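You operate a simulated robot arm through the tools that you are given. There is no shell and no other tool.

The job below is to be done with a simulated two-armed robot. You get a single attempt, and the scene is never put back.

## Task
Put the blue notepad on the top of the blue-marked table away on the desk top. Then put the right large beaker on the top of the red-marked table away on the middle of the loading bench. Then take the blue pad from the holder end of the wash bench and put it on the shelf under the wash bench. Keep to this order.

It is judged by the outcome, as a careful person would: the job done as asked, and still so three seconds after it is handed in. It fails if anything else is knocked over, pushed out of place, dropped, spilled or broken.

## Robot
Two 7-joint arms with two-finger parallel grippers on one trunk, on a base that drives. Base frame: it is fixed to the floor where the robot stands at the start and does not move with it; the origin is under the middle of the robot, x ahead of it, y to its left, z up. Units: m, degrees, N and s.
The left shoulder is at the start at [0.05, 0.165, 1.03], the right one opposite. With the tool pointing down near the work surface each hand reaches from about 0.24 to 0.7 m from the robot's upright axis, wherever it stands, measured 20 degrees to its own side. Places, roughly: blue notepad [0.5, -3.25, 0.75]; blue pad (7x10x4 cm) [7.8, -1.6, 0.9]; desk top [-6.3, 0.1, 0.8]; middle of the loading bench [-10.5, -7.8, 0.8]; right large beaker [5.75, 0.5, 0.75]; shelf under the wash bench [7.1, -2.1, 0.2]. Payload 3.91 kg a hand.
The tool frame of a hand sits at the grasp point between the pads (the TCP): z along the fingers, y along the line on which they close. The tips reach 0.03 m beyond it. Largest opening 0.11 m; finger width 0.02, thickness 0.01; the body of the gripper, 0.048 by 0.112 m, starts 0.055 m behind the TCP.
Orientation is that of the tool frame in the base frame, as a unit quaternion [x, y, z, w]. With the fingers straight down and closing along the base's y, the tool's x points along the base's -x, its y along +y and its z along -z.

## Interface
- The arms move only by the tool play_rows. It takes "left_plan", "right_plan" or both (then of equal length, played together; a hand with none holds still); each is a list of rows, each a list of 6 numbers: the shift along the base's x, y, z in units of 250 mm (1.0 is 250 mm), then the turn, a rotation vector about the base's x, y, z in units of 120 degrees (1.0 is 120 degrees). In form: [[dx, dy, dz, wx, wy, wz], ...]. A call has 1 to 20 rows; each row is the pose to reach, as a shift and turn from the pose commanded when the call began. "left_jaw" and "right_jaw" are, for a hand that has rows, the gripper command, from -1 (fully open) to 1 (shut), values between in proportion, set as the call begins (left out, the last holds). A call with a number of a shift or a turn outside -1 to 1 is refused whole. Each row takes 0.2 s and may step no farther than 0.05 m and 8.6 degrees from the row before; otherwise, or with a gripper value out of range, the whole call is refused. Where a pose cannot be reached the arm comes as near as it can. A force on the tool above 40 N (or 10 N above the force at the start of the call, whichever is more), or a blocked arm, ends the call early, and 0.2 s more pass. Each finger travels about 0.045 m/s and halts on what it meets, pressing with about 31 N; the grip force reading is that of the motor and also rises with nothing between the fingers. The clock runs only during rows and for 0.2 s after the last one: add rows that repeat a pose to give the fingers time. The reply holds the time, the measured pose of the TCP, the force on the tool along the base axes, the opening and the grip force, in the units named above and with some noise, with the torque about the TCP (base axes, N m) and any sound that the robot's microphone picked up.
- Cameras (640 x 400 px; columns grow to the right, rows downward): "scene" is now at [0.116, -0.0175, 1.2058]; the picture's right is [-0.21, -0.98, 0.00], its down [-0.51, 0.11, -0.86] and it looks along [0.84, -0.18, -0.52] (base axes); focal length 254 px, centre (320, 200). "left" rides on the left gripper at [0.072, -0.017, -0.103] in its tool frame; the picture's right is [0.23, 0.97, 0.00], its down [-0.76, 0.18, -0.62] and it looks along [-0.61, 0.14, 0.78] (tool axes); focal length 222 px, centre (320, 200). "right" rides on the right gripper at [0.072, 0.017, -0.103] in its tool frame; the picture's right is [-0.23, 0.97, 0.00], its down [-0.76, -0.18, -0.62] and it looks along [-0.61, -0.14, 0.78] (tool axes); focal length 222 px, centre (320, 200). There is no depth. A picture from a camera that has moved, and an enlarged one, comes with that camera's place and axes in the base frame and with its lens.
- snapshot(camera): a new picture of that camera. No time passes.
- lift_body(by): slides the trunk up (or, below 0, down) by that many m; the arms and the scene camera ride with it, the base frame stays. It gives what a move gives, with no picture.
- steer(legs): drives the robot by 1 to 6 legs, each [ahead, left, turn to the left] in m, m and degrees, along the robot's own axes; the way and the turn of a leg run together, so that a leg with both is an arc; at most 1.5 m and 180 degrees a leg. The arms and the cameras ride along, it lands a little off, and it stops where it bumps. It gives what a move gives.
- aim_head(pan, tilt): turns the head with the scene camera to pan (to the left, within 80 degrees either way) and tilt (down, from -29 to 69), counted from straight ahead of the robot. It gives what a move gives.
- zoom(camera, box): a new picture of the part [left, top, right, bottom] of that camera's present view, enlarged. No time passes.
- job_done(): hands the job in; it is judged then, once.

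Places have to be worked out from the pictures, the camera data and where the tool is seen. Open the grippers and draw the arms clear of the work before you hand the job in, unless the task says otherwise.

The tools are called after "Request:" as name(argument=value, ...) on one line, values as JSON. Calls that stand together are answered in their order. play_rows: Moves the arms, as the interface text tells. Its arguments: {"type":"object","properties":{"left_plan":{"type":"array"},"left_jaw":{"type":"number"},"right_plan":{"type":"array"},"right_jaw":{"type":"number"}},"required":[]} The other tools are called the same way: lift_body (by) slides the trunk up or down; steer (legs) drives the base; aim_head (pan, tilt) turns the head that bears the scene camera; snapshot (camera) takes a picture; zoom (camera, box) takes an enlarged picture of a part of a camera's view; job_done () hands the job in.

At the start:

```text
time: 0.0
left_tool_pos: [0.4598, 0.145, 1.0]
left_orientation: [0.0, 1.0, 0.0, 0.0]
left_contact_force: [-0.7, -0.5, 0.2]
left_ft_torque: [0.03, 0.0, -0.01]
left_finger_gap: 0.1099
left_finger_force: 0.0
right_tool_pos: [0.3662, -0.1975, 1.0635]
right_orientation: [0.0, 1.0, 0.0, -0.001]
right_contact_force: [0.3, 0.1, -0.5]
right_ft_torque: [0.02, 0.01, 0.01]
right_finger_gap: 0.1101
right_finger_force: 0.2
trunk travel left (down, up): [-0.25, 0.253]
robot x, y, heading: [0.001, 0.0016, -0.0]
head pan, tilt: [-12.3, 31.1]
```

scene: 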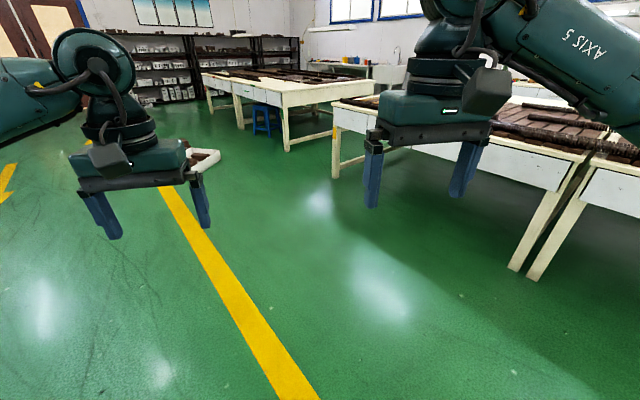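
right: 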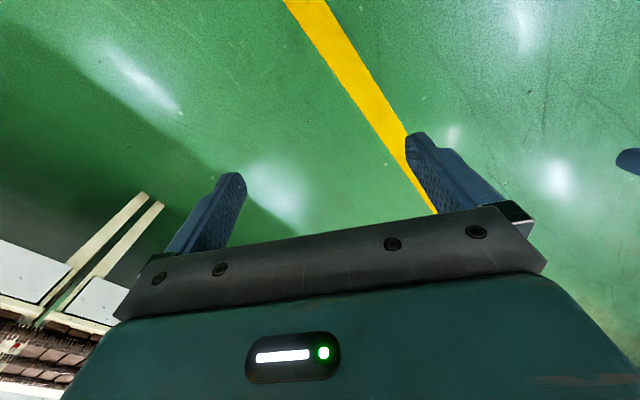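
left: 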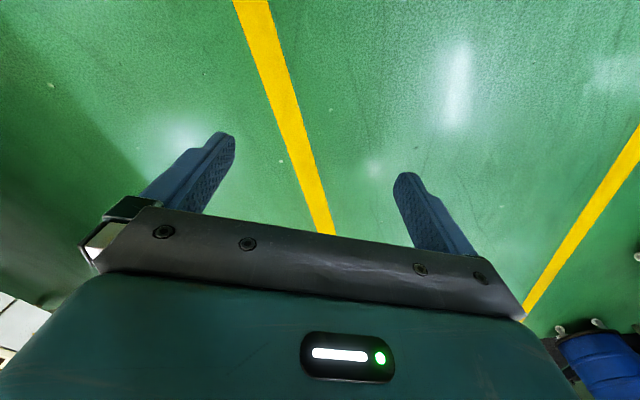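

The room is a large lab with tables to the right of the robot; I look around with the head first to build a map before driving.

Request:
aim_head(pan=-75, tilt=15)

```text
time: 1.3
left_tool_pos: [0.4591, 0.1452, 0.9999]
left_orientation: [0.0, 1.0, -0.001, 0.0]
left_contact_force: [0.7, 0.3, -0.5]
left_ft_torque: [-0.03, 0.0, 0.04]
left_finger_gap: 0.1101
left_finger_force: 0.0
right_tool_pos: [0.3671, -0.1972, 1.0648]
right_orientation: [-0.001, 1.0, 0.0, 0.0]
right_contact_force: [-0.5, -0.5, -0.3]
right_ft_torque: [-0.03, 0.02, 0.0]
right_finger_gap: 0.11
right_finger_force: 0.0
trunk travel left (down, up): [-0.25, 0.253]
robot x, y, heading: [0.0006, 0.0006, -0.3]
head pan, tilt: [-75.0, 15.0]
```

The head now faces right; I take a picture of that side.

Request:
snapshot(camera="scene")

```text
taken
camera scene: at [0.0523, -0.0885, 1.2317], right [-0.97, -0.26, 0.0], down [-0.07, 0.25, -0.97], along [0.25, -0.93, -0.26], focal length 254 px, centre (320, 200)
```

scene: 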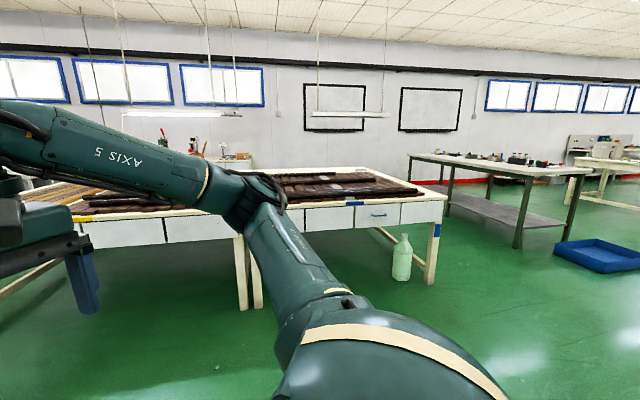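

The blue-marked table is the one straight to the right; I zoom in where the notepad should be.

Request:
zoom(camera="scene", box=[240, 140, 460, 278])

Request:
zoom(camera="scene", box=[400, 120, 640, 270])

```text
2.90 times, centred on (350, 209) of scene
camera zoom: at [0.0523, -0.0885, 1.2317], right [-0.97, -0.26, 0.0], down [-0.07, 0.25, -0.97], along [0.25, -0.93, -0.26], focal length 737 px, centre (233, 174)
```

zoom: 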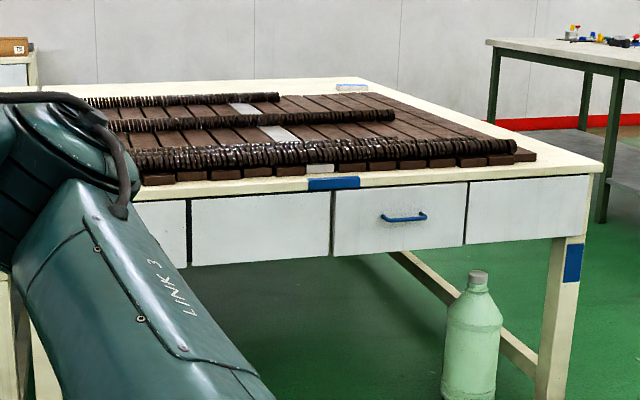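

```text
2.67 times, centred on (520, 195) of scene
camera zoom: at [0.0523, -0.0885, 1.2317], right [-0.97, -0.26, 0.0], down [-0.07, 0.25, -0.97], along [0.25, -0.93, -0.26], focal length 678 px, centre (-213, 213)
```

zoom: 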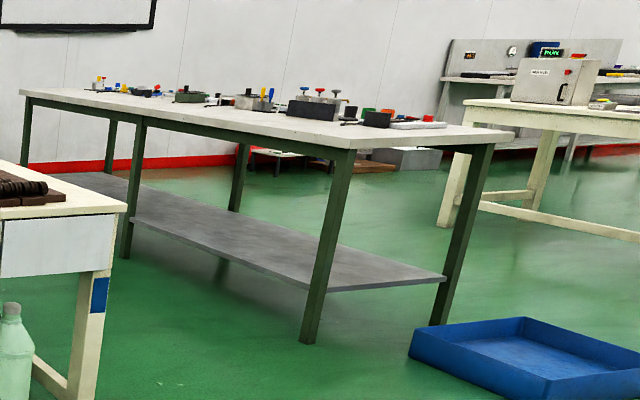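

I judge the notepad to lie near the far right end of the blue-marked table, which is turned about 26 degrees. I look around at further angles for the map.

Request:
aim_head(pan=0, tilt=10)

Request:
snapshot(camera="scene")

Request:
aim_head(pan=75, tilt=10)

Request:
snapshot(camera="scene")

```text
time: 2.8
left_tool_pos: [0.4581, 0.1436, 1.0005]
left_orientation: [0.0, 1.0, 0.0, 0.0]
left_contact_force: [0.8, -0.6, -0.3]
left_ft_torque: [0.01, 0.01, 0.02]
left_finger_gap: 0.1098
left_finger_force: 0.1
right_tool_pos: [0.3648, -0.198, 1.0623]
right_orientation: [0.0, 1.0, 0.0, 0.0]
right_contact_force: [0.1, 1.1, 0.1]
right_ft_torque: [0.01, -0.03, 0.0]
right_finger_gap: 0.1097
right_finger_force: 0.1
trunk travel left (down, up): [-0.25, 0.253]
robot x, y, heading: [0.0034, -0.0003, -0.0]
head pan, tilt: [0.0, 10.0]
```

```text
taken
camera scene: at [0.1211, 0.0016, 1.2399], right [0.0, -1.0, 0.0], down [-0.17, 0.0, -0.98], along [0.98, 0.0, -0.17], focal length 254 px, centre (320, 200)
```

scene: 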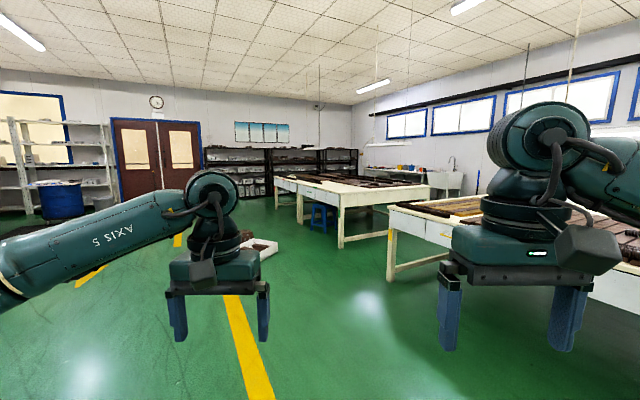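

```text
time: 4.3
left_tool_pos: [0.4575, 0.1443, 0.9991]
left_orientation: [0.001, 1.0, 0.0, 0.0]
left_contact_force: [-0.6, 0.4, -0.8]
left_ft_torque: [-0.03, -0.02, -0.03]
left_finger_gap: 0.11
left_finger_force: 0.1
right_tool_pos: [0.3659, -0.199, 1.0637]
right_orientation: [0.0, 1.0, 0.0, 0.0]
right_contact_force: [-0.9, 0.9, 0.1]
right_ft_torque: [0.0, 0.02, 0.02]
right_finger_gap: 0.1101
right_finger_force: 0.1
trunk travel left (down, up): [-0.25, 0.253]
robot x, y, heading: [0.0003, -0.0015, 0.1]
head pan, tilt: [75.0, 10.0]
```

```text
taken
camera scene: at [0.0522, 0.0915, 1.2399], right [0.97, -0.26, 0.0], down [-0.05, -0.17, -0.98], along [0.26, 0.95, -0.17], focal length 254 px, centre (320, 200)
```

scene: 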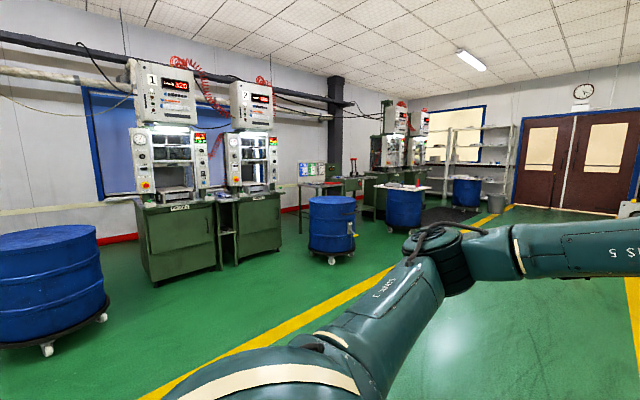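

The room's furniture is turned about 26 degrees to the base frame. I look down to see how far the base sticks out in front.

Request:
aim_head(pan=0, tilt=69)

Request:
snapshot(camera="scene")

Request:
aim_head(pan=-70, tilt=60)

Request:
snapshot(camera="scene")

```text
time: 5.7
left_tool_pos: [0.4588, 0.1444, 0.9991]
left_orientation: [0.0, 1.0, -0.001, 0.001]
left_contact_force: [-0.7, -0.8, -1.5]
left_ft_torque: [-0.02, -0.01, 0.0]
left_finger_gap: 0.11
left_finger_force: 0.0
right_tool_pos: [0.367, -0.1987, 1.0643]
right_orientation: [0.001, 1.0, 0.001, 0.0]
right_contact_force: [1.4, -0.2, -0.2]
right_ft_torque: [0.02, -0.02, 0.0]
right_finger_gap: 0.1101
right_finger_force: 0.0
trunk travel left (down, up): [-0.25, 0.253]
robot x, y, heading: [-0.0029, 0.0028, 0.2]
head pan, tilt: [0.0, 68.8]
```

```text
taken
camera scene: at [0.084, 0.0017, 1.1561], right [0.0, -1.0, 0.0], down [-0.93, 0.0, -0.36], along [0.36, 0.0, -0.93], focal length 254 px, centre (320, 200)
```

scene: 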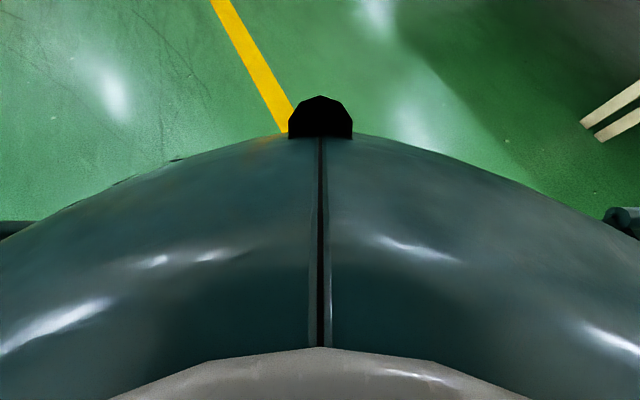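

```text
time: 7.2
left_tool_pos: [0.4592, 0.144, 1.0]
left_orientation: [0.0, 1.0, 0.001, 0.0]
left_contact_force: [-1.1, -0.7, -0.4]
left_ft_torque: [0.0, 0.02, -0.01]
left_finger_gap: 0.1105
left_finger_force: 0.2
right_tool_pos: [0.3655, -0.1977, 1.0631]
right_orientation: [0.0, 1.0, 0.0, 0.0]
right_contact_force: [-1.0, -0.2, 0.1]
right_ft_torque: [-0.02, 0.03, 0.0]
right_finger_gap: 0.1099
right_finger_force: 0.1
trunk travel left (down, up): [-0.25, 0.253]
robot x, y, heading: [-0.0001, -0.0012, 0.1]
head pan, tilt: [-70.0, 60.0]
```

```text
taken
camera scene: at [0.0509, -0.0609, 1.1655], right [-0.94, -0.34, 0.0], down [-0.3, 0.81, -0.5], along [0.17, -0.47, -0.87], focal length 254 px, centre (320, 200)
```

scene: 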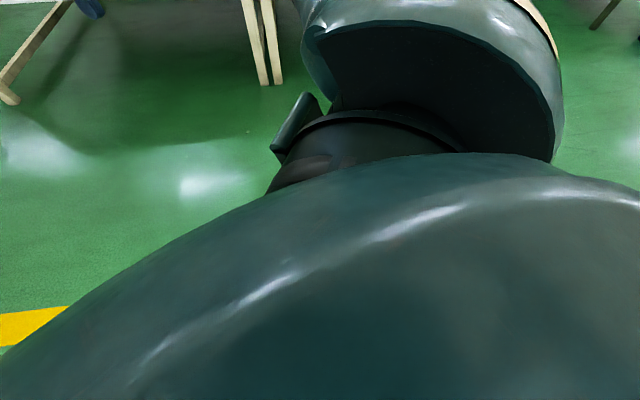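

The trunk hides the base, so I will drive with caution. I turn right to face along the aisle between the blue-marked table's end and the green-legged bench, and look again.

Request:
steer(legs=[[0, 0, -90]])

Request:
aim_head(pan=0, tilt=15)

Request:
snapshot(camera="scene")

Request:
aim_head(pan=-70, tilt=15)

Request:
snapshot(camera="scene")

```text
time: 11.4
left_tool_pos: [0.1393, -0.4595, 0.999]
left_orientation: [0.71, 0.704, 0.0, -0.001]
left_contact_force: [-0.2, -0.5, 0.0]
left_ft_torque: [0.05, -0.03, 0.01]
left_finger_gap: 0.1099
left_finger_force: 0.1
right_tool_pos: [-0.2016, -0.3625, 1.0636]
right_orientation: [0.711, 0.703, 0.0, 0.0]
right_contact_force: [0.8, 0.3, -0.2]
right_ft_torque: [-0.03, 0.0, 0.01]
right_finger_gap: 0.1099
right_finger_force: 0.0
trunk travel left (down, up): [-0.25, 0.253]
robot x, y, heading: [-0.0002, 0.0001, -90.4]
head pan, tilt: [-70.0, 60.0]
```

```text
time: 12.8
left_tool_pos: [0.1392, -0.4593, 0.9995]
left_orientation: [0.711, 0.704, 0.0, 0.0]
left_contact_force: [-0.1, 0.4, -0.4]
left_ft_torque: [0.01, 0.01, 0.0]
left_finger_gap: 0.11
left_finger_force: 0.1
right_tool_pos: [-0.2013, -0.3639, 1.0638]
right_orientation: [0.711, 0.704, 0.0, 0.001]
right_contact_force: [0.2, -0.5, -0.2]
right_ft_torque: [-0.02, -0.04, 0.01]
right_finger_gap: 0.1102
right_finger_force: 0.1
trunk travel left (down, up): [-0.25, 0.253]
robot x, y, heading: [-0.0041, -0.0053, -90.7]
head pan, tilt: [0.0, 15.0]
```

```text
taken
camera scene: at [-0.0025, -0.121, 1.2317], right [-1.0, 0.01, 0.0], down [0.0, 0.26, -0.97], along [-0.01, -0.97, -0.26], focal length 254 px, centre (320, 200)
```

scene: 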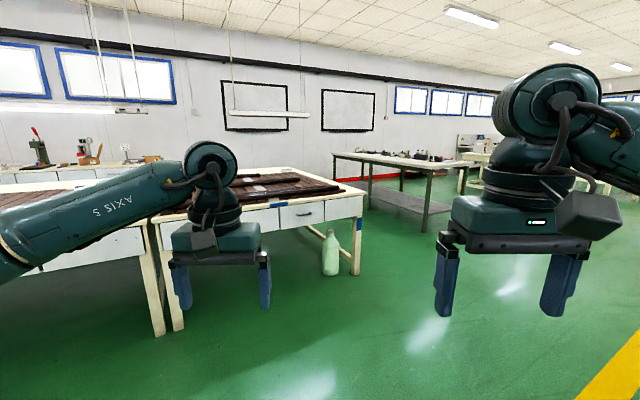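

```text
time: 14.2
left_tool_pos: [0.1403, -0.4601, 1.0005]
left_orientation: [0.711, 0.703, 0.0, 0.001]
left_contact_force: [1.4, 0.0, 0.0]
left_ft_torque: [-0.03, -0.02, 0.02]
left_finger_gap: 0.1101
left_finger_force: 0.1
right_tool_pos: [-0.2018, -0.3649, 1.064]
right_orientation: [0.71, 0.704, 0.0, -0.001]
right_contact_force: [0.2, -0.6, 0.2]
right_ft_torque: [0.01, 0.03, 0.01]
right_finger_gap: 0.1101
right_finger_force: 0.1
trunk travel left (down, up): [-0.25, 0.253]
robot x, y, heading: [-0.0011, 0.0023, -90.5]
head pan, tilt: [-70.0, 15.0]
```

```text
taken
camera scene: at [-0.0896, -0.0587, 1.2318], right [-0.33, 0.94, 0.0], down [0.24, 0.09, -0.97], along [-0.91, -0.32, -0.26], focal length 254 px, centre (320, 200)
```

scene: 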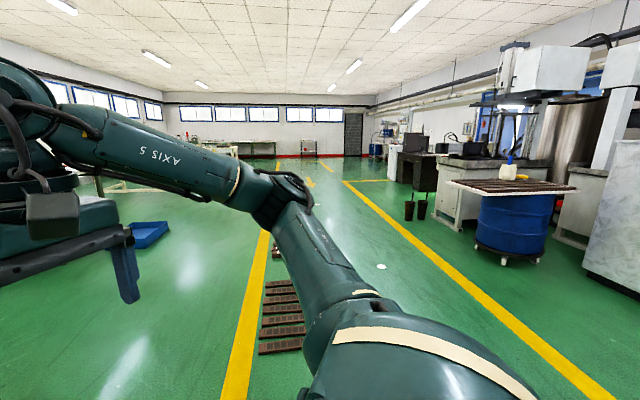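

Brown boards lie in a row on the floor behind-right of the start at about (-1.1..-2.3, -0.6..-1.3), so I keep clear of them. I drive to a point before the aisle, facing along it.

Request:
steer(legs=[[1.0, -0.3, 0], [0, 0, 26.5], [0.5, -1.05, 0]])

Request:
aim_head(pan=10, tilt=25)

Request:
snapshot(camera="scene")

```text
time: 30.0
left_tool_pos: [-0.733, -2.2429, 1.0009]
left_orientation: [0.537, 0.844, 0.0, 0.0]
left_contact_force: [-0.5, 0.0, 0.6]
left_ft_torque: [0.05, -0.02, 0.0]
left_finger_gap: 0.1099
left_finger_force: 0.1
right_tool_pos: [-1.0818, -2.3047, 1.0637]
right_orientation: [0.536, 0.844, 0.0, 0.0]
right_contact_force: [0.3, 0.3, -0.3]
right_ft_torque: [-0.02, -0.02, 0.02]
right_finger_gap: 0.1101
right_finger_force: 0.0
trunk travel left (down, up): [-0.25, 0.253]
robot x, y, heading: [-1.0571, -1.8891, -64.9]
head pan, tilt: [-70.0, 15.0]
```

```text
time: 31.6
left_tool_pos: [-0.7339, -2.2413, 0.9996]
left_orientation: [0.537, 0.844, 0.0, 0.0]
left_contact_force: [-0.5, -0.4, 1.0]
left_ft_torque: [-0.01, -0.01, 0.0]
left_finger_gap: 0.1099
left_finger_force: 0.1
right_tool_pos: [-1.0827, -2.3039, 1.0634]
right_orientation: [0.537, 0.844, 0.0, 0.0]
right_contact_force: [0.3, -0.4, -0.1]
right_ft_torque: [0.01, 0.03, 0.02]
right_finger_gap: 0.11
right_finger_force: 0.0
trunk travel left (down, up): [-0.25, 0.253]
robot x, y, heading: [-1.0543, -1.8888, -64.8]
head pan, tilt: [10.0, 25.0]
```

```text
taken
camera scene: at [-0.9938, -1.9887, 1.2155], right [-0.82, -0.57, 0.0], down [-0.24, 0.35, -0.91], along [0.52, -0.74, -0.42], focal length 254 px, centre (320, 200)
```

scene: 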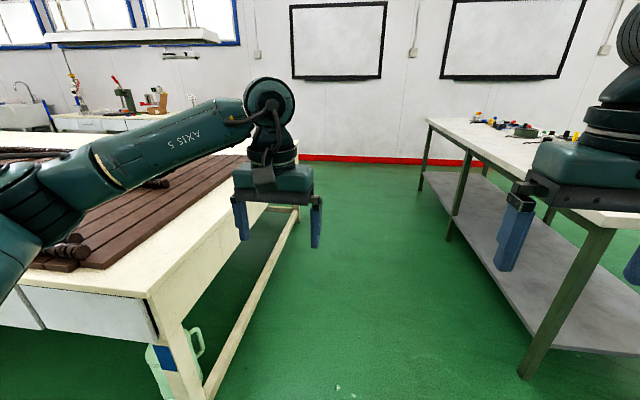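

The aisle is clear: table end corner near (-0.40,-2.12), end edge running about -62.5 degrees. I drive 1.1 m ahead and look left at the far end of the table.

Request:
steer(legs=[[0, 0, 2.3], [1.1, 0, 0]])

Request:
aim_head(pan=75, tilt=35)

Request:
snapshot(camera="scene")

```text
time: 37.6
left_tool_pos: [-0.2141, -3.2188, 1.0001]
left_orientation: [0.522, 0.853, 0.0, 0.0]
left_contact_force: [-0.2, 0.4, 0.0]
left_ft_torque: [0.01, 0.02, 0.02]
left_finger_gap: 0.1098
left_finger_force: 0.0
right_tool_pos: [-0.5616, -3.2933, 1.064]
right_orientation: [0.522, 0.853, 0.0, 0.001]
right_contact_force: [0.0, 0.5, 0.0]
right_ft_torque: [0.03, -0.02, -0.01]
right_finger_gap: 0.1099
right_finger_force: 0.0
trunk travel left (down, up): [-0.25, 0.253]
robot x, y, heading: [-0.5536, -2.8778, -63.0]
head pan, tilt: [10.0, 25.0]
```

```text
time: 39.0
left_tool_pos: [-0.2147, -3.2191, 0.9997]
left_orientation: [0.522, 0.853, 0.0, 0.0]
left_contact_force: [-0.3, -0.8, -0.8]
left_ft_torque: [-0.01, 0.02, 0.0]
left_finger_gap: 0.1101
left_finger_force: 0.1
right_tool_pos: [-0.561, -3.2935, 1.0644]
right_orientation: [0.522, 0.853, 0.001, 0.0]
right_contact_force: [-0.2, -0.1, 0.1]
right_ft_torque: [0.04, -0.01, 0.0]
right_finger_gap: 0.1097
right_finger_force: 0.2
trunk travel left (down, up): [-0.25, 0.253]
robot x, y, heading: [-0.5508, -2.8762, -63.1]
head pan, tilt: [75.0, 35.0]
```

```text
taken
camera scene: at [-0.4524, -2.8831, 1.1998], right [0.21, -0.98, 0.0], down [-0.56, -0.12, -0.82], along [0.8, 0.17, -0.57], focal length 254 px, centre (320, 200)
```

scene: 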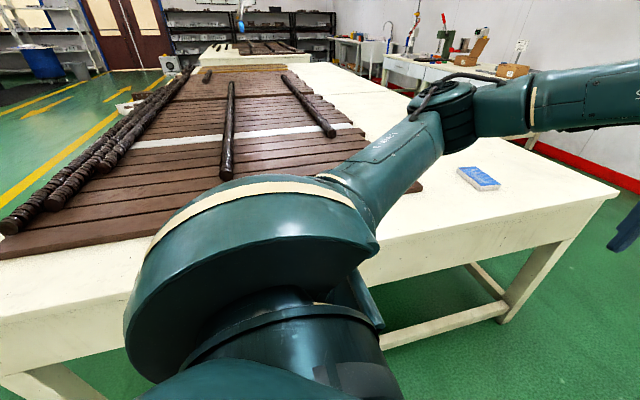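

The notepad shows near (0.40,-3.26), about 0.18 m in from the table's end. I zoom in on it for its size and orientation.

Request:
zoom(camera="scene", box=[430, 150, 530, 212])

```text
6.40 times, centred on (480, 181) of scene
camera zoom: at [-0.4524, -2.8831, 1.1998], right [0.21, -0.98, 0.0], down [-0.56, -0.12, -0.82], along [0.8, 0.17, -0.57], focal length 1628 px, centre (-704, 322)
```

zoom: 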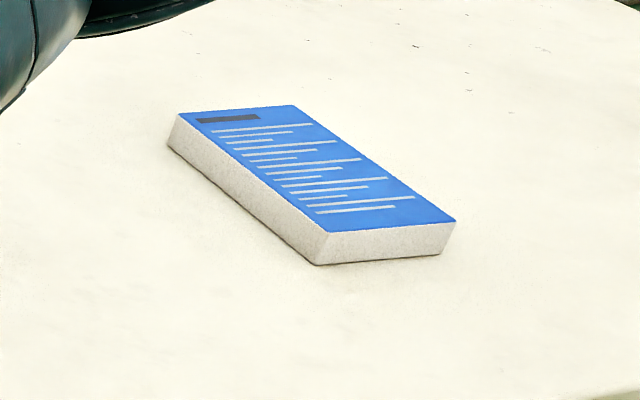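

The notepad measures about 7 x 12.7 x 2 cm, centre near (0.404,-3.257), long axis at about 21 degrees, lying on a top at z 0.75. I turn to face the table's end and strafe so that it comes in front of the right hand.

Request:
steer(legs=[[0, 0, 90.6], [0.05, -0.57, 0]])

Request:
aim_head(pan=-15, tilt=45)

Request:
snapshot(camera="scene")

Request:
snapshot(camera="right")

```text
time: 48.2
left_tool_pos: [0.0951, -3.0356, 0.9996]
left_orientation: [-0.224, 0.975, 0.0, 0.0]
left_contact_force: [0.3, 0.6, -0.4]
left_ft_torque: [-0.03, -0.03, 0.01]
left_finger_gap: 0.1102
left_finger_force: 0.0
right_tool_pos: [0.1603, -3.3841, 1.0641]
right_orientation: [-0.224, 0.975, 0.0, 0.001]
right_contact_force: [0.4, 0.1, -0.6]
right_ft_torque: [0.0, 0.02, 0.01]
right_finger_gap: 0.1101
right_finger_force: 0.1
trunk travel left (down, up): [-0.25, 0.253]
robot x, y, heading: [-0.2547, -3.3605, 26.0]
head pan, tilt: [75.0, 35.0]
```

```text
time: 49.9
left_tool_pos: [0.0951, -3.0358, 0.9999]
left_orientation: [-0.224, 0.975, 0.0, 0.0]
left_contact_force: [1.1, -0.9, 0.4]
left_ft_torque: [-0.01, 0.03, -0.02]
left_finger_gap: 0.1102
left_finger_force: 0.0
right_tool_pos: [0.1609, -3.3842, 1.064]
right_orientation: [-0.224, 0.975, 0.0, 0.0]
right_contact_force: [0.1, -0.1, 0.3]
right_ft_torque: [0.02, -0.01, 0.01]
right_finger_gap: 0.1099
right_finger_force: 0.0
trunk travel left (down, up): [-0.25, 0.253]
robot x, y, heading: [-0.2531, -3.3655, 26.0]
head pan, tilt: [-15.0, 45.0]
```

```text
taken
camera scene: at [-0.1496, -3.3363, 1.1849], right [0.19, -0.98, 0.0], down [-0.69, -0.13, -0.71], along [0.69, 0.13, -0.71], focal length 254 px, centre (320, 200)
```

scene: 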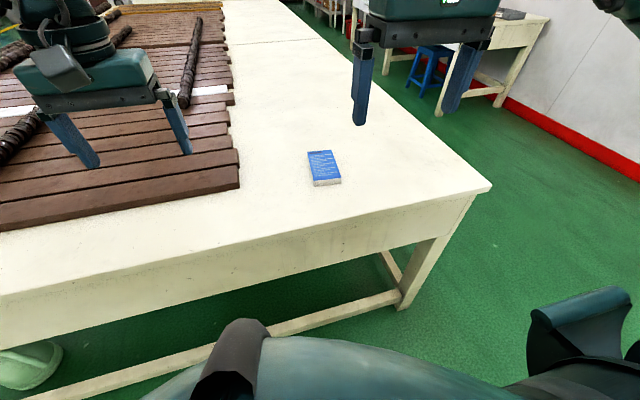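

```text
taken
camera right: at [0.0866, -3.4004, 1.1679], right [-0.22, 0.98, 0.0], down [0.76, 0.17, 0.62], along [0.61, 0.14, -0.78], focal length 222 px, centre (320, 200)
```

right: 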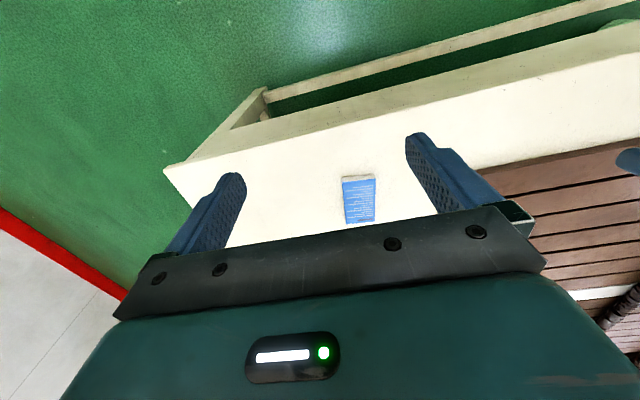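

The notepad is in front of the right hand, about 0.67 m out. I zoom in from both cameras to fix its place exactly before reaching.

Request:
zoom(camera="scene", box=[284, 138, 364, 198])

Request:
zoom(camera="right", box=[310, 160, 410, 222])

```text
6.67 times, centred on (324, 168) of scene
camera zoom: at [-0.1496, -3.3363, 1.1849], right [0.19, -0.98, 0.0], down [-0.69, -0.13, -0.71], along [0.69, 0.13, -0.71], focal length 1695 px, centre (293, 413)
```

zoom: 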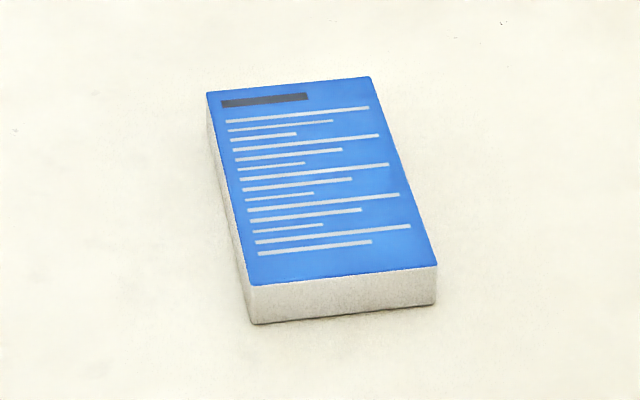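

```text
6.40 times, centred on (360, 191) of right
camera zoom: at [0.0866, -3.4004, 1.1679], right [-0.22, 0.98, 0.0], down [0.76, 0.17, 0.62], along [0.61, 0.14, -0.78], focal length 1422 px, centre (64, 258)
```

zoom: 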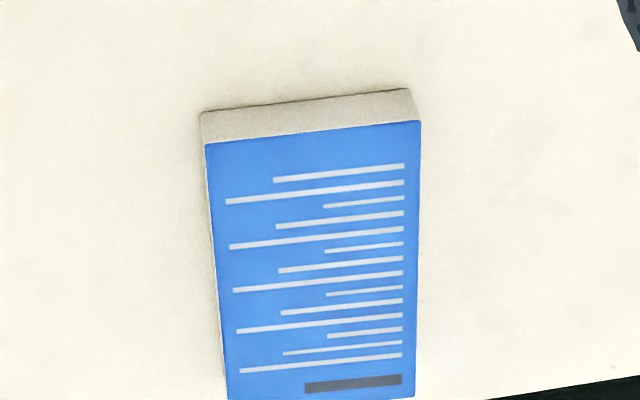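

Both cameras put the notepad's centre at about (0.390,-3.240) with the long axis at 19.6 degrees. I move the open right hand above it, turned by -6.3 degrees to close across its 7 cm width.

Request:
play_rows(right_plan=[[0.1145, 0.072, -0.082, 0, 0, -0.0066], [0.229, 0.144, -0.164, 0, 0, -0.0131], [0.3435, 0.216, -0.246, 0, 0, -0.0197], [0.458, 0.2885, -0.328, 0, 0, -0.0263], [0.5725, 0.3606, -0.41, 0, 0, -0.0328], [0.687, 0.433, -0.492, 0, 0, -0.0394], [0.8015, 0.505, -0.574, 0, 0, -0.046], [0.916, 0.577, -0.656, 0, 0, -0.0525], [0.916, 0.577, -0.656, 0, 0, -0.0525]], right_jaw=-1)

Request:
snapshot(camera="right")

Request:
snapshot(camera="scene")

```text
time: 51.9
left_tool_pos: [0.0953, -3.0364, 1.001]
left_orientation: [-0.224, 0.975, 0.0, 0.0]
left_contact_force: [0.8, 0.8, 0.2]
left_ft_torque: [-0.02, 0.01, 0.05]
left_finger_gap: 0.1101
left_finger_force: 0.0
right_tool_pos: [0.3899, -3.2401, 0.8994]
right_orientation: [-0.171, 0.985, 0.0, 0.0]
right_contact_force: [0.1, -0.3, -0.3]
right_ft_torque: [0.0, 0.0, 0.02]
right_finger_gap: 0.1101
right_finger_force: 0.1
trunk travel left (down, up): [-0.25, 0.253]
robot x, y, heading: [-0.2561, -3.3638, 25.8]
head pan, tilt: [-15.0, 45.0]
```

```text
taken
camera right: at [0.314, -3.2474, 1.004], right [-0.11, 0.99, 0.0], down [0.78, 0.09, 0.62], along [0.62, 0.07, -0.78], focal length 222 px, centre (320, 200)
```

right: 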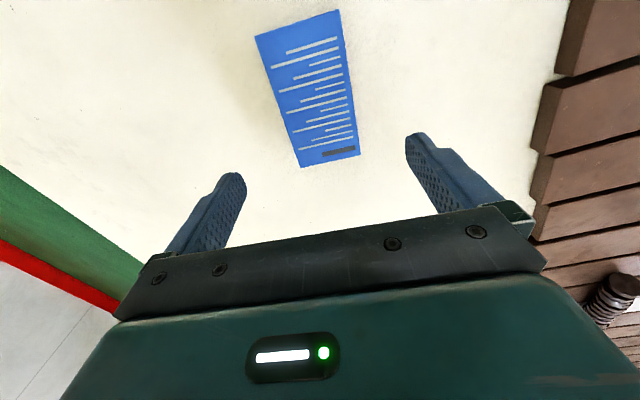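

```text
taken
camera scene: at [-0.1496, -3.3364, 1.1849], right [0.19, -0.98, 0.0], down [-0.69, -0.13, -0.71], along [0.69, 0.13, -0.71], focal length 254 px, centre (320, 200)
```

scene: 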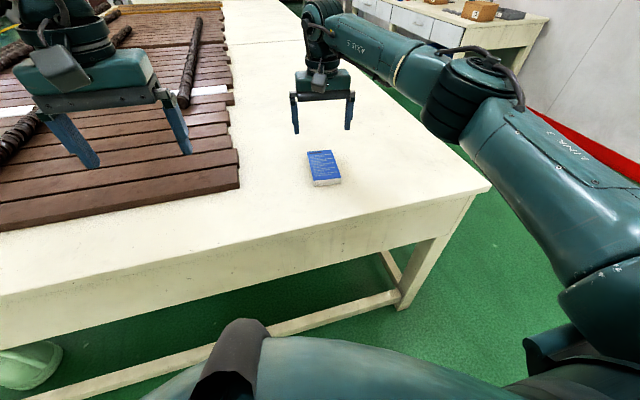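

The wrist camera places the notepad centre at (0.380,-3.243), within a centimetre of the hand. I lower to TCP z about 0.787, tips just above the table.

Request:
play_rows(right_plan=[[-0.016, -0.006, -0.12, 0, 0, 0], [-0.032, -0.012, -0.24, 0, 0, 0], [-0.032, -0.012, -0.34, 0, 0, 0], [-0.032, -0.012, -0.4, 0, 0, 0], [-0.032, -0.012, -0.45, 0, 0, 0], [-0.032, -0.012, -0.45, 0, 0, 0]], right_jaw=-1)

Request:
snapshot(camera="right")

Request:
zoom(camera="scene", box=[270, 110, 390, 210])

```text
time: 53.5
left_tool_pos: [0.0931, -3.038, 1.0006]
left_orientation: [-0.223, 0.975, 0.001, 0.002]
left_contact_force: [0.1, 0.2, 0.2]
left_ft_torque: [-0.03, -0.01, 0.01]
left_finger_gap: 0.11
left_finger_force: 0.1
right_tool_pos: [0.3827, -3.2435, 0.7948]
right_orientation: [-0.169, 0.986, 0.002, 0.005]
right_contact_force: [-11.3, -5.0, 16.9]
right_ft_torque: [-1.02, 0.13, -0.77]
right_finger_gap: 0.11
right_finger_force: 0.1
trunk travel left (down, up): [-0.25, 0.253]
robot x, y, heading: [-0.2546, -3.3641, 25.9]
head pan, tilt: [-15.0, 45.0]
stopped in row 6 (right hand): the force on the tool passed its limit at 41 N (the readings are from after the stop); the commanded pose is now the measured one
```

```text
taken
camera right: at [0.3053, -3.2518, 0.8986], right [-0.11, 0.99, 0.0], down [0.77, 0.08, 0.63], along [0.63, 0.07, -0.78], focal length 222 px, centre (320, 200)
```

right: 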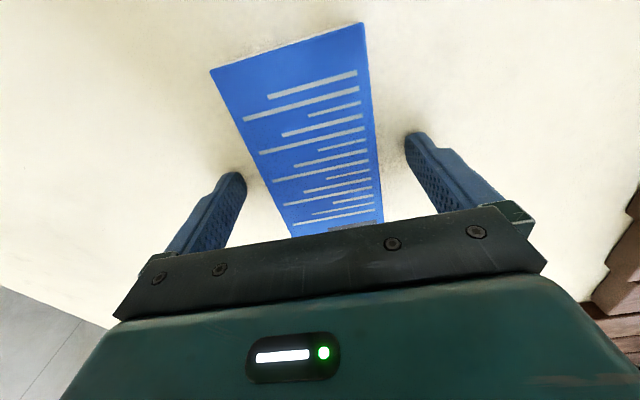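

```text
4.00 times, centred on (330, 160) of scene
camera zoom: at [-0.1522, -3.3371, 1.185], right [0.19, -0.98, 0.0], down [-0.69, -0.13, -0.71], along [0.7, 0.13, -0.71], focal length 1017 px, centre (280, 360)
```

zoom: 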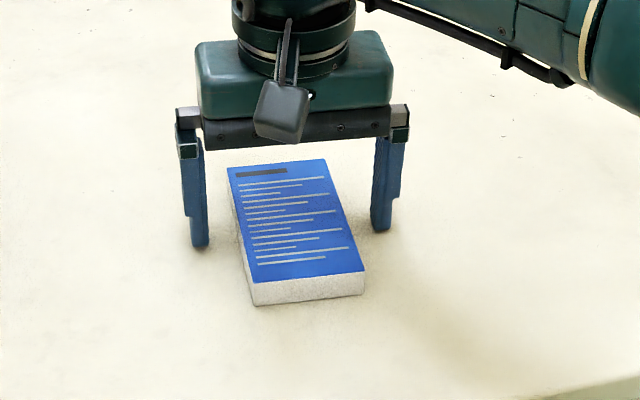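

The fingertips met the table at TCP z 0.795, so its top is near 0.765, and the hand straddles the notepad properly. I rise 6 mm and close.

Request:
play_rows(right_plan=[[-0.012, -0.004, 0.024, 0, 0, 0], [-0.024, -0.009, 0.024, 0, 0, 0]])

Request:
play_rows(right_plan=[[0, 0, 0, 0, 0, 0], [0, 0, 0, 0, 0, 0], [0, 0, 0, 0, 0, 0], [0, 0, 0, 0, 0, 0], [0, 0, 0, 0, 0, 0], [0, 0, 0, 0, 0, 0]], right_jaw=1)

Request:
snapshot(camera="right")

```text
time: 54.1
left_tool_pos: [0.0955, -3.0381, 0.9995]
left_orientation: [-0.224, 0.974, 0.0, 0.0]
left_contact_force: [0.0, -0.2, 0.4]
left_ft_torque: [0.01, -0.04, 0.0]
left_finger_gap: 0.1102
left_finger_force: 0.1
right_tool_pos: [0.3774, -3.2443, 0.7959]
right_orientation: [-0.171, 0.985, 0.002, 0.004]
right_contact_force: [0.2, -0.2, 0.6]
right_ft_torque: [0.02, -0.03, 0.0]
right_finger_gap: 0.1101
right_finger_force: 0.0
trunk travel left (down, up): [-0.25, 0.253]
robot x, y, heading: [-0.2568, -3.3661, 26.0]
head pan, tilt: [-15.0, 45.0]
```

```text
time: 55.5
left_tool_pos: [0.0955, -3.0361, 1.0]
left_orientation: [-0.224, 0.975, -0.001, 0.0]
left_contact_force: [-0.5, 0.0, -0.2]
left_ft_torque: [-0.02, 0.0, -0.01]
left_finger_gap: 0.1099
left_finger_force: 0.1
right_tool_pos: [0.379, -3.2453, 0.7974]
right_orientation: [-0.17, 0.985, 0.001, 0.004]
right_contact_force: [0.6, 0.4, -0.4]
right_ft_torque: [0.01, 0.01, 0.02]
right_finger_gap: 0.0693
right_finger_force: 31.3
trunk travel left (down, up): [-0.25, 0.253]
robot x, y, heading: [-0.259, -3.3655, 25.8]
head pan, tilt: [-15.0, 45.0]
```

```text
taken
camera right: at [0.3011, -3.2534, 0.9009], right [-0.11, 0.99, 0.0], down [0.77, 0.09, 0.63], along [0.63, 0.07, -0.78], focal length 222 px, centre (320, 200)
```

right: 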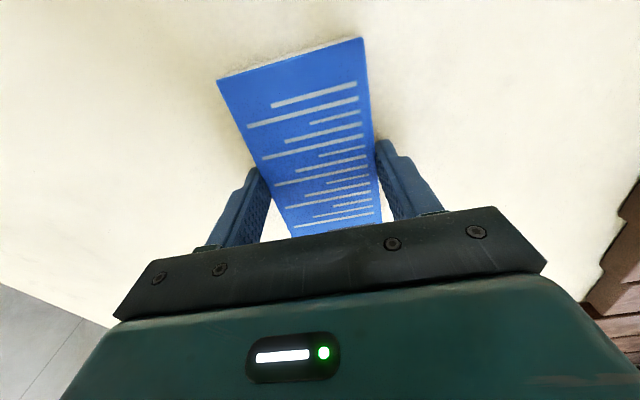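

The grip reads 0.069 m and 31 N, so the notepad is held. I lift it straight up and check.

Request:
play_rows(right_plan=[[0, 0, 0.08, 0, 0, 0], [0, 0, 0.2, 0, 0, 0], [0, 0, 0.36, 0, 0, 0], [0, 0, 0.54, 0, 0, 0], [0, 0, 0.72, 0, 0, 0], [0, 0, 0.9, 0, 0, 0], [0, 0, 0.9, 0, 0, 0]])

Request:
snapshot(camera="right")

```text
time: 57.1
left_tool_pos: [0.0953, -3.0358, 0.9991]
left_orientation: [-0.225, 0.974, 0.0, 0.001]
left_contact_force: [-0.2, -0.7, -0.9]
left_ft_torque: [0.0, -0.01, 0.0]
left_finger_gap: 0.1102
left_finger_force: 0.2
right_tool_pos: [0.3795, -3.2444, 1.0238]
right_orientation: [-0.169, 0.986, 0.002, 0.005]
right_contact_force: [0.1, -0.2, -1.9]
right_ft_torque: [0.0, 0.01, -0.02]
right_finger_gap: 0.0696
right_finger_force: 30.8
trunk travel left (down, up): [-0.25, 0.253]
robot x, y, heading: [-0.2542, -3.3686, 25.9]
head pan, tilt: [-15.0, 45.0]
```

```text
taken
camera right: at [0.3025, -3.2525, 1.1275], right [-0.11, 0.99, 0.0], down [0.77, 0.09, 0.63], along [0.63, 0.07, -0.78], focal length 222 px, centre (320, 200)
```

right: 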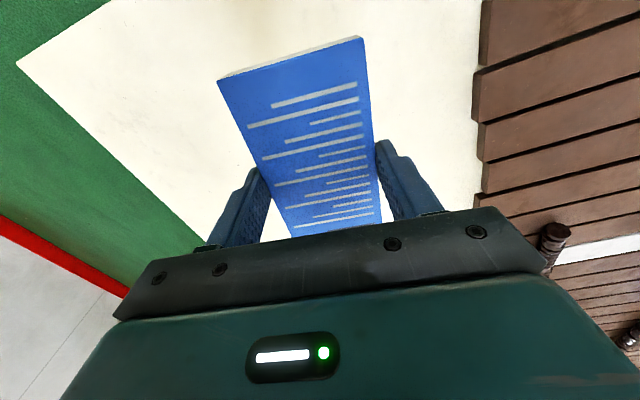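

The notepad hangs firmly in the right hand. I draw the hand back to its carrying place close to the trunk.

Request:
play_rows(right_plan=[[-0.109, -0.07, 0.04, 0, 0, 0.0066], [-0.218, -0.1405, 0.08, 0, 0, 0.0131], [-0.327, -0.211, 0.12, 0, 0, 0.0197], [-0.436, -0.281, 0.16, 0, 0, 0.0263], [-0.545, -0.351, 0.16, 0, 0, 0.0328], [-0.654, -0.4215, 0.16, 0, 0, 0.0394], [-0.763, -0.492, 0.16, 0, 0, 0.046], [-0.872, -0.562, 0.16, 0, 0, 0.0525], [-0.872, -0.562, 0.16, 0, 0, 0.0525]])

Request:
steer(legs=[[-0.12, 0, 0], [0, 1.0, 0], [0, 1.0, 0]])

```text
time: 59.1
left_tool_pos: [0.0953, -3.0367, 1.0005]
left_orientation: [-0.224, 0.975, 0.0, 0.0]
left_contact_force: [0.8, -0.3, -0.1]
left_ft_torque: [0.01, 0.01, 0.01]
left_finger_gap: 0.11
left_finger_force: 0.1
right_tool_pos: [0.1597, -3.3874, 1.0623]
right_orientation: [-0.224, 0.975, 0.002, 0.004]
right_contact_force: [1.1, 0.1, -1.2]
right_ft_torque: [0.0, 0.01, 0.0]
right_finger_gap: 0.0694
right_finger_force: 30.7
trunk travel left (down, up): [-0.25, 0.253]
robot x, y, heading: [-0.2582, -3.3636, 25.9]
head pan, tilt: [-15.0, 45.0]
```

```text
time: 77.7
left_tool_pos: [-0.9064, -1.2892, 0.9999]
left_orientation: [-0.234, 0.972, 0.0, 0.0]
left_contact_force: [0.4, -0.2, 0.0]
left_ft_torque: [-0.02, -0.01, 0.05]
left_finger_gap: 0.1099
left_finger_force: 0.0
right_tool_pos: [-0.8315, -1.6379, 1.0636]
right_orientation: [-0.235, 0.972, 0.003, 0.004]
right_contact_force: [0.4, 0.0, -1.1]
right_ft_torque: [0.02, 0.01, 0.0]
right_finger_gap: 0.0695
right_finger_force: 30.9
trunk travel left (down, up): [-0.25, 0.253]
robot x, y, heading: [-1.2454, -1.6281, 27.2]
head pan, tilt: [-15.0, 45.0]
```

I am out of the aisle, between the floor boards and the table. I turn about to face down the main lane toward the desk and look ahead.

Request:
steer(legs=[[0, 0, 180]])

Request:
aim_head(pan=-15, tilt=15)

Request:
snapshot(camera="scene")

```text
time: 85.3
left_tool_pos: [-1.6049, -1.9484, 1.0002]
left_orientation: [0.977, 0.214, 0.0, 0.0]
left_contact_force: [0.4, -0.1, 0.6]
left_ft_torque: [-0.02, 0.0, -0.01]
left_finger_gap: 0.1099
left_finger_force: 0.0
right_tool_pos: [-1.6628, -1.5971, 1.0636]
right_orientation: [0.977, 0.214, -0.004, 0.001]
right_contact_force: [-0.5, 0.0, -1.6]
right_ft_torque: [0.02, 0.01, 0.0]
right_finger_gap: 0.0694
right_finger_force: 31.4
trunk travel left (down, up): [-0.25, 0.253]
robot x, y, heading: [-1.2464, -1.6271, -155.2]
head pan, tilt: [-15.0, 45.0]
```

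```text
time: 86.3
left_tool_pos: [-1.6052, -1.9481, 1.0006]
left_orientation: [0.977, 0.214, 0.0, 0.0]
left_contact_force: [-1.0, 0.9, -0.7]
left_ft_torque: [0.02, -0.02, 0.02]
left_finger_gap: 0.1099
left_finger_force: 0.0
right_tool_pos: [-1.6625, -1.5973, 1.0622]
right_orientation: [0.977, 0.212, -0.004, 0.002]
right_contact_force: [0.4, 0.9, -1.9]
right_ft_torque: [0.0, 0.01, 0.0]
right_finger_gap: 0.0693
right_finger_force: 31.1
trunk travel left (down, up): [-0.25, 0.253]
robot x, y, heading: [-1.2457, -1.6231, -155.3]
head pan, tilt: [-15.0, 15.0]
```

```text
taken
camera scene: at [-1.3681, -1.6526, 1.2317], right [-0.17, 0.99, 0.0], down [0.26, 0.04, -0.97], along [-0.95, -0.16, -0.26], focal length 254 px, centre (320, 200)
```

scene: 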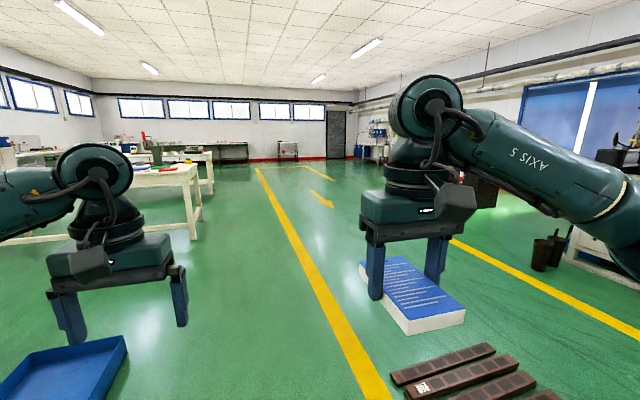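

The lane ahead is free: boards to the right, tray and a white table to the left. I drive down the lane about 2.7 m, easing to the right past the boards.

Request:
steer(legs=[[0, 0, 2.8], [1.45, 0, 0], [1.2, -0.5, 0]])

Request:
aim_head(pan=-65, tilt=15)

Request:
snapshot(camera="scene")

Request:
aim_head(pan=-20, tilt=15)

Request:
snapshot(camera="scene")

```text
time: 100.1
left_tool_pos: [-4.1938, -2.7311, 0.9999]
left_orientation: [0.975, 0.224, 0.0, 0.0]
left_contact_force: [0.8, 1.2, -0.1]
left_ft_torque: [0.0, 0.03, -0.02]
left_finger_gap: 0.11
left_finger_force: 0.1
right_tool_pos: [-4.2608, -2.3809, 1.0627]
right_orientation: [0.975, 0.224, -0.004, 0.002]
right_contact_force: [-0.8, 0.9, -1.7]
right_ft_torque: [-0.04, 0.01, 0.03]
right_finger_gap: 0.0693
right_finger_force: 31.1
trunk travel left (down, up): [-0.25, 0.253]
robot x, y, heading: [-3.8433, -2.4013, -154.1]
head pan, tilt: [-15.0, 15.0]
```

```text
time: 101.3
left_tool_pos: [-4.1945, -2.7302, 1.0007]
left_orientation: [0.975, 0.224, 0.0, 0.0]
left_contact_force: [0.4, 0.0, 0.6]
left_ft_torque: [0.02, 0.0, -0.02]
left_finger_gap: 0.11
left_finger_force: 0.0
right_tool_pos: [-4.2599, -2.3815, 1.0636]
right_orientation: [0.975, 0.224, -0.004, 0.002]
right_contact_force: [0.4, 0.8, -1.7]
right_ft_torque: [0.01, -0.03, 0.02]
right_finger_gap: 0.0692
right_finger_force: 30.6
trunk travel left (down, up): [-0.25, 0.253]
robot x, y, heading: [-3.8452, -2.4008, -154.2]
head pan, tilt: [-65.0, 15.0]
```

```text
taken
camera scene: at [-3.9448, -2.3535, 1.2317], right [0.63, 0.78, 0.0], down [0.2, -0.16, -0.97], along [-0.75, 0.61, -0.26], focal length 254 px, centre (320, 200)
```

scene: 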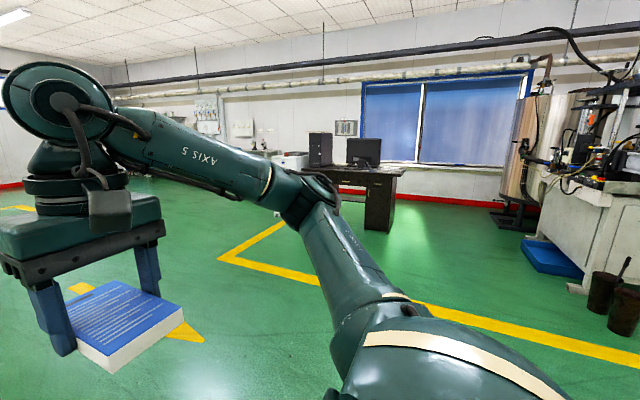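

```text
time: 102.4
left_tool_pos: [-4.1945, -2.7323, 0.9997]
left_orientation: [0.975, 0.224, 0.0, 0.0]
left_contact_force: [0.3, 1.4, 0.2]
left_ft_torque: [0.0, -0.02, 0.02]
left_finger_gap: 0.11
left_finger_force: 0.1
right_tool_pos: [-4.2598, -2.3808, 1.0627]
right_orientation: [0.975, 0.224, -0.005, 0.002]
right_contact_force: [-0.6, 0.1, -1.1]
right_ft_torque: [0.02, 0.03, 0.01]
right_finger_gap: 0.0695
right_finger_force: 30.8
trunk travel left (down, up): [-0.25, 0.253]
robot x, y, heading: [-3.8463, -2.4017, -154.0]
head pan, tilt: [-20.0, 15.0]
```

```text
taken
camera scene: at [-3.9653, -2.4219, 1.2317], right [-0.1, 0.99, 0.0], down [0.26, 0.03, -0.97], along [-0.96, -0.1, -0.26], focal length 254 px, centre (320, 200)
```

scene: 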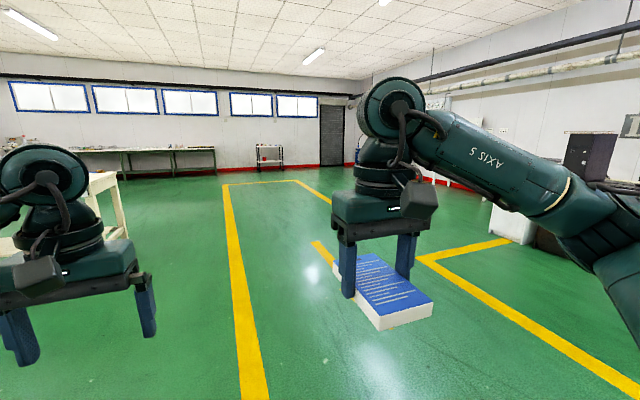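

The dark desk with a computer tower and monitor matches the desk place (-6.3,0.1). I turn the head back and zoom in on its top.

Request:
aim_head(pan=-65, tilt=15)

Request:
zoom(camera="scene", box=[230, 110, 430, 240])

```text
time: 103.5
left_tool_pos: [-4.1952, -2.7313, 1.0001]
left_orientation: [0.975, 0.224, 0.0, 0.0]
left_contact_force: [0.3, 1.0, 0.7]
left_ft_torque: [-0.01, 0.02, -0.02]
left_finger_gap: 0.1099
left_finger_force: 0.1
right_tool_pos: [-4.2611, -2.382, 1.0621]
right_orientation: [0.975, 0.224, -0.004, 0.001]
right_contact_force: [0.4, 1.0, -1.5]
right_ft_torque: [-0.01, 0.03, -0.01]
right_finger_gap: 0.0692
right_finger_force: 30.9
trunk travel left (down, up): [-0.25, 0.253]
robot x, y, heading: [-3.8433, -2.4022, -154.2]
head pan, tilt: [-65.0, 15.0]
```

```text
3.08 times, centred on (330, 175) of scene
camera zoom: at [-3.9448, -2.3535, 1.2317], right [0.63, 0.78, 0.0], down [0.2, -0.16, -0.97], along [-0.75, 0.61, -0.26], focal length 782 px, centre (289, 277)
```

zoom: 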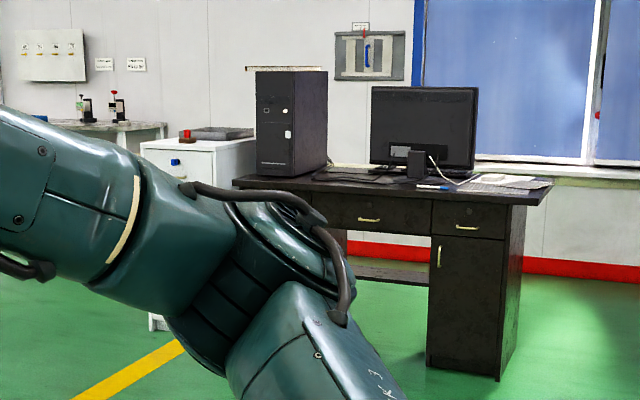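

The desk's front edge runs from about (-6.49,-0.57) to (-5.51,-0.03), with free stretches in front of the tower, monitor and keyboard. I turn to face it and drive nearer.

Request:
steer(legs=[[0, 0, -88.3], [1.2, 0.5, 0]])

Request:
aim_head(pan=0, tilt=20)

Request:
snapshot(camera="scene")

```text
time: 114.0
left_tool_pos: [-5.19, -1.1873, 1.001]
left_orientation: [0.852, -0.523, 0.0, 0.0]
left_contact_force: [-0.6, 0.1, 0.6]
left_ft_torque: [-0.01, 0.02, 0.01]
left_finger_gap: 0.1098
left_finger_force: 0.1
right_tool_pos: [-4.8391, -1.1135, 1.0634]
right_orientation: [0.853, -0.522, -0.004, -0.001]
right_contact_force: [0.4, 0.0, -1.8]
right_ft_torque: [-0.02, 0.0, -0.02]
right_finger_gap: 0.0695
right_finger_force: 31.0
trunk travel left (down, up): [-0.25, 0.253]
robot x, y, heading: [-4.8504, -1.532, 117.0]
head pan, tilt: [-65.0, 15.0]
```

```text
time: 115.3
left_tool_pos: [-5.1881, -1.1859, 0.9999]
left_orientation: [0.853, -0.521, 0.0, 0.0]
left_contact_force: [-0.1, 0.0, 0.3]
left_ft_torque: [-0.06, -0.01, -0.02]
left_finger_gap: 0.1101
left_finger_force: 0.1
right_tool_pos: [-4.8403, -1.1135, 1.0631]
right_orientation: [0.853, -0.522, -0.004, -0.002]
right_contact_force: [-1.3, 0.2, -1.4]
right_ft_torque: [0.01, 0.03, 0.01]
right_finger_gap: 0.0692
right_finger_force: 31.5
trunk travel left (down, up): [-0.25, 0.253]
robot x, y, heading: [-4.8532, -1.5265, 116.8]
head pan, tilt: [0.0, 20.0]
```

```text
taken
camera scene: at [-4.9088, -1.4188, 1.2236], right [0.89, 0.45, 0.0], down [0.16, -0.3, -0.94], along [-0.43, 0.84, -0.34], focal length 254 px, centre (320, 200)
```

scene: 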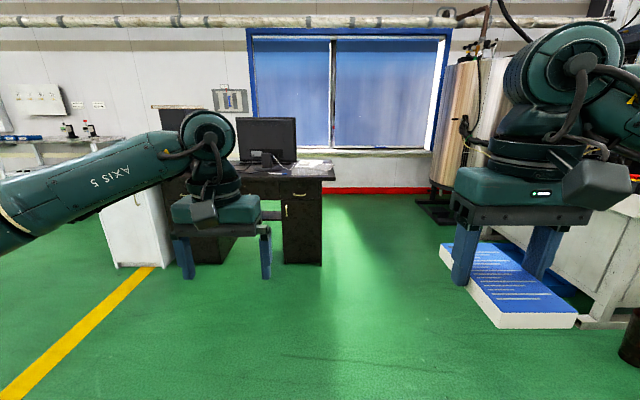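

The desk's right front corner is near the middle of the view. I zoom in on its top.

Request:
zoom(camera="scene", box=[225, 105, 345, 195])

```text
4.44 times, centred on (285, 150) of scene
camera zoom: at [-4.9088, -1.4188, 1.2236], right [0.89, 0.45, 0.0], down [0.16, -0.3, -0.94], along [-0.43, 0.84, -0.34], focal length 1130 px, centre (476, 422)
```

zoom: 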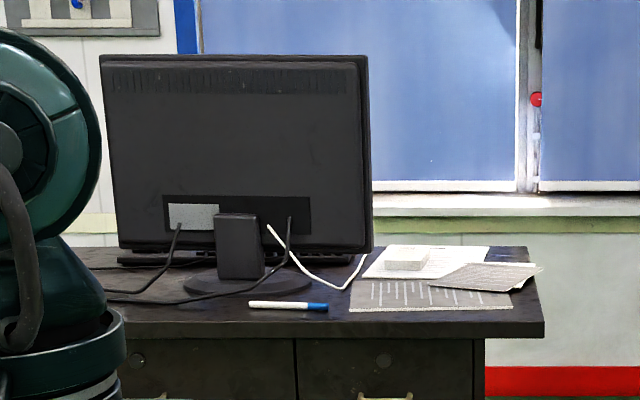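

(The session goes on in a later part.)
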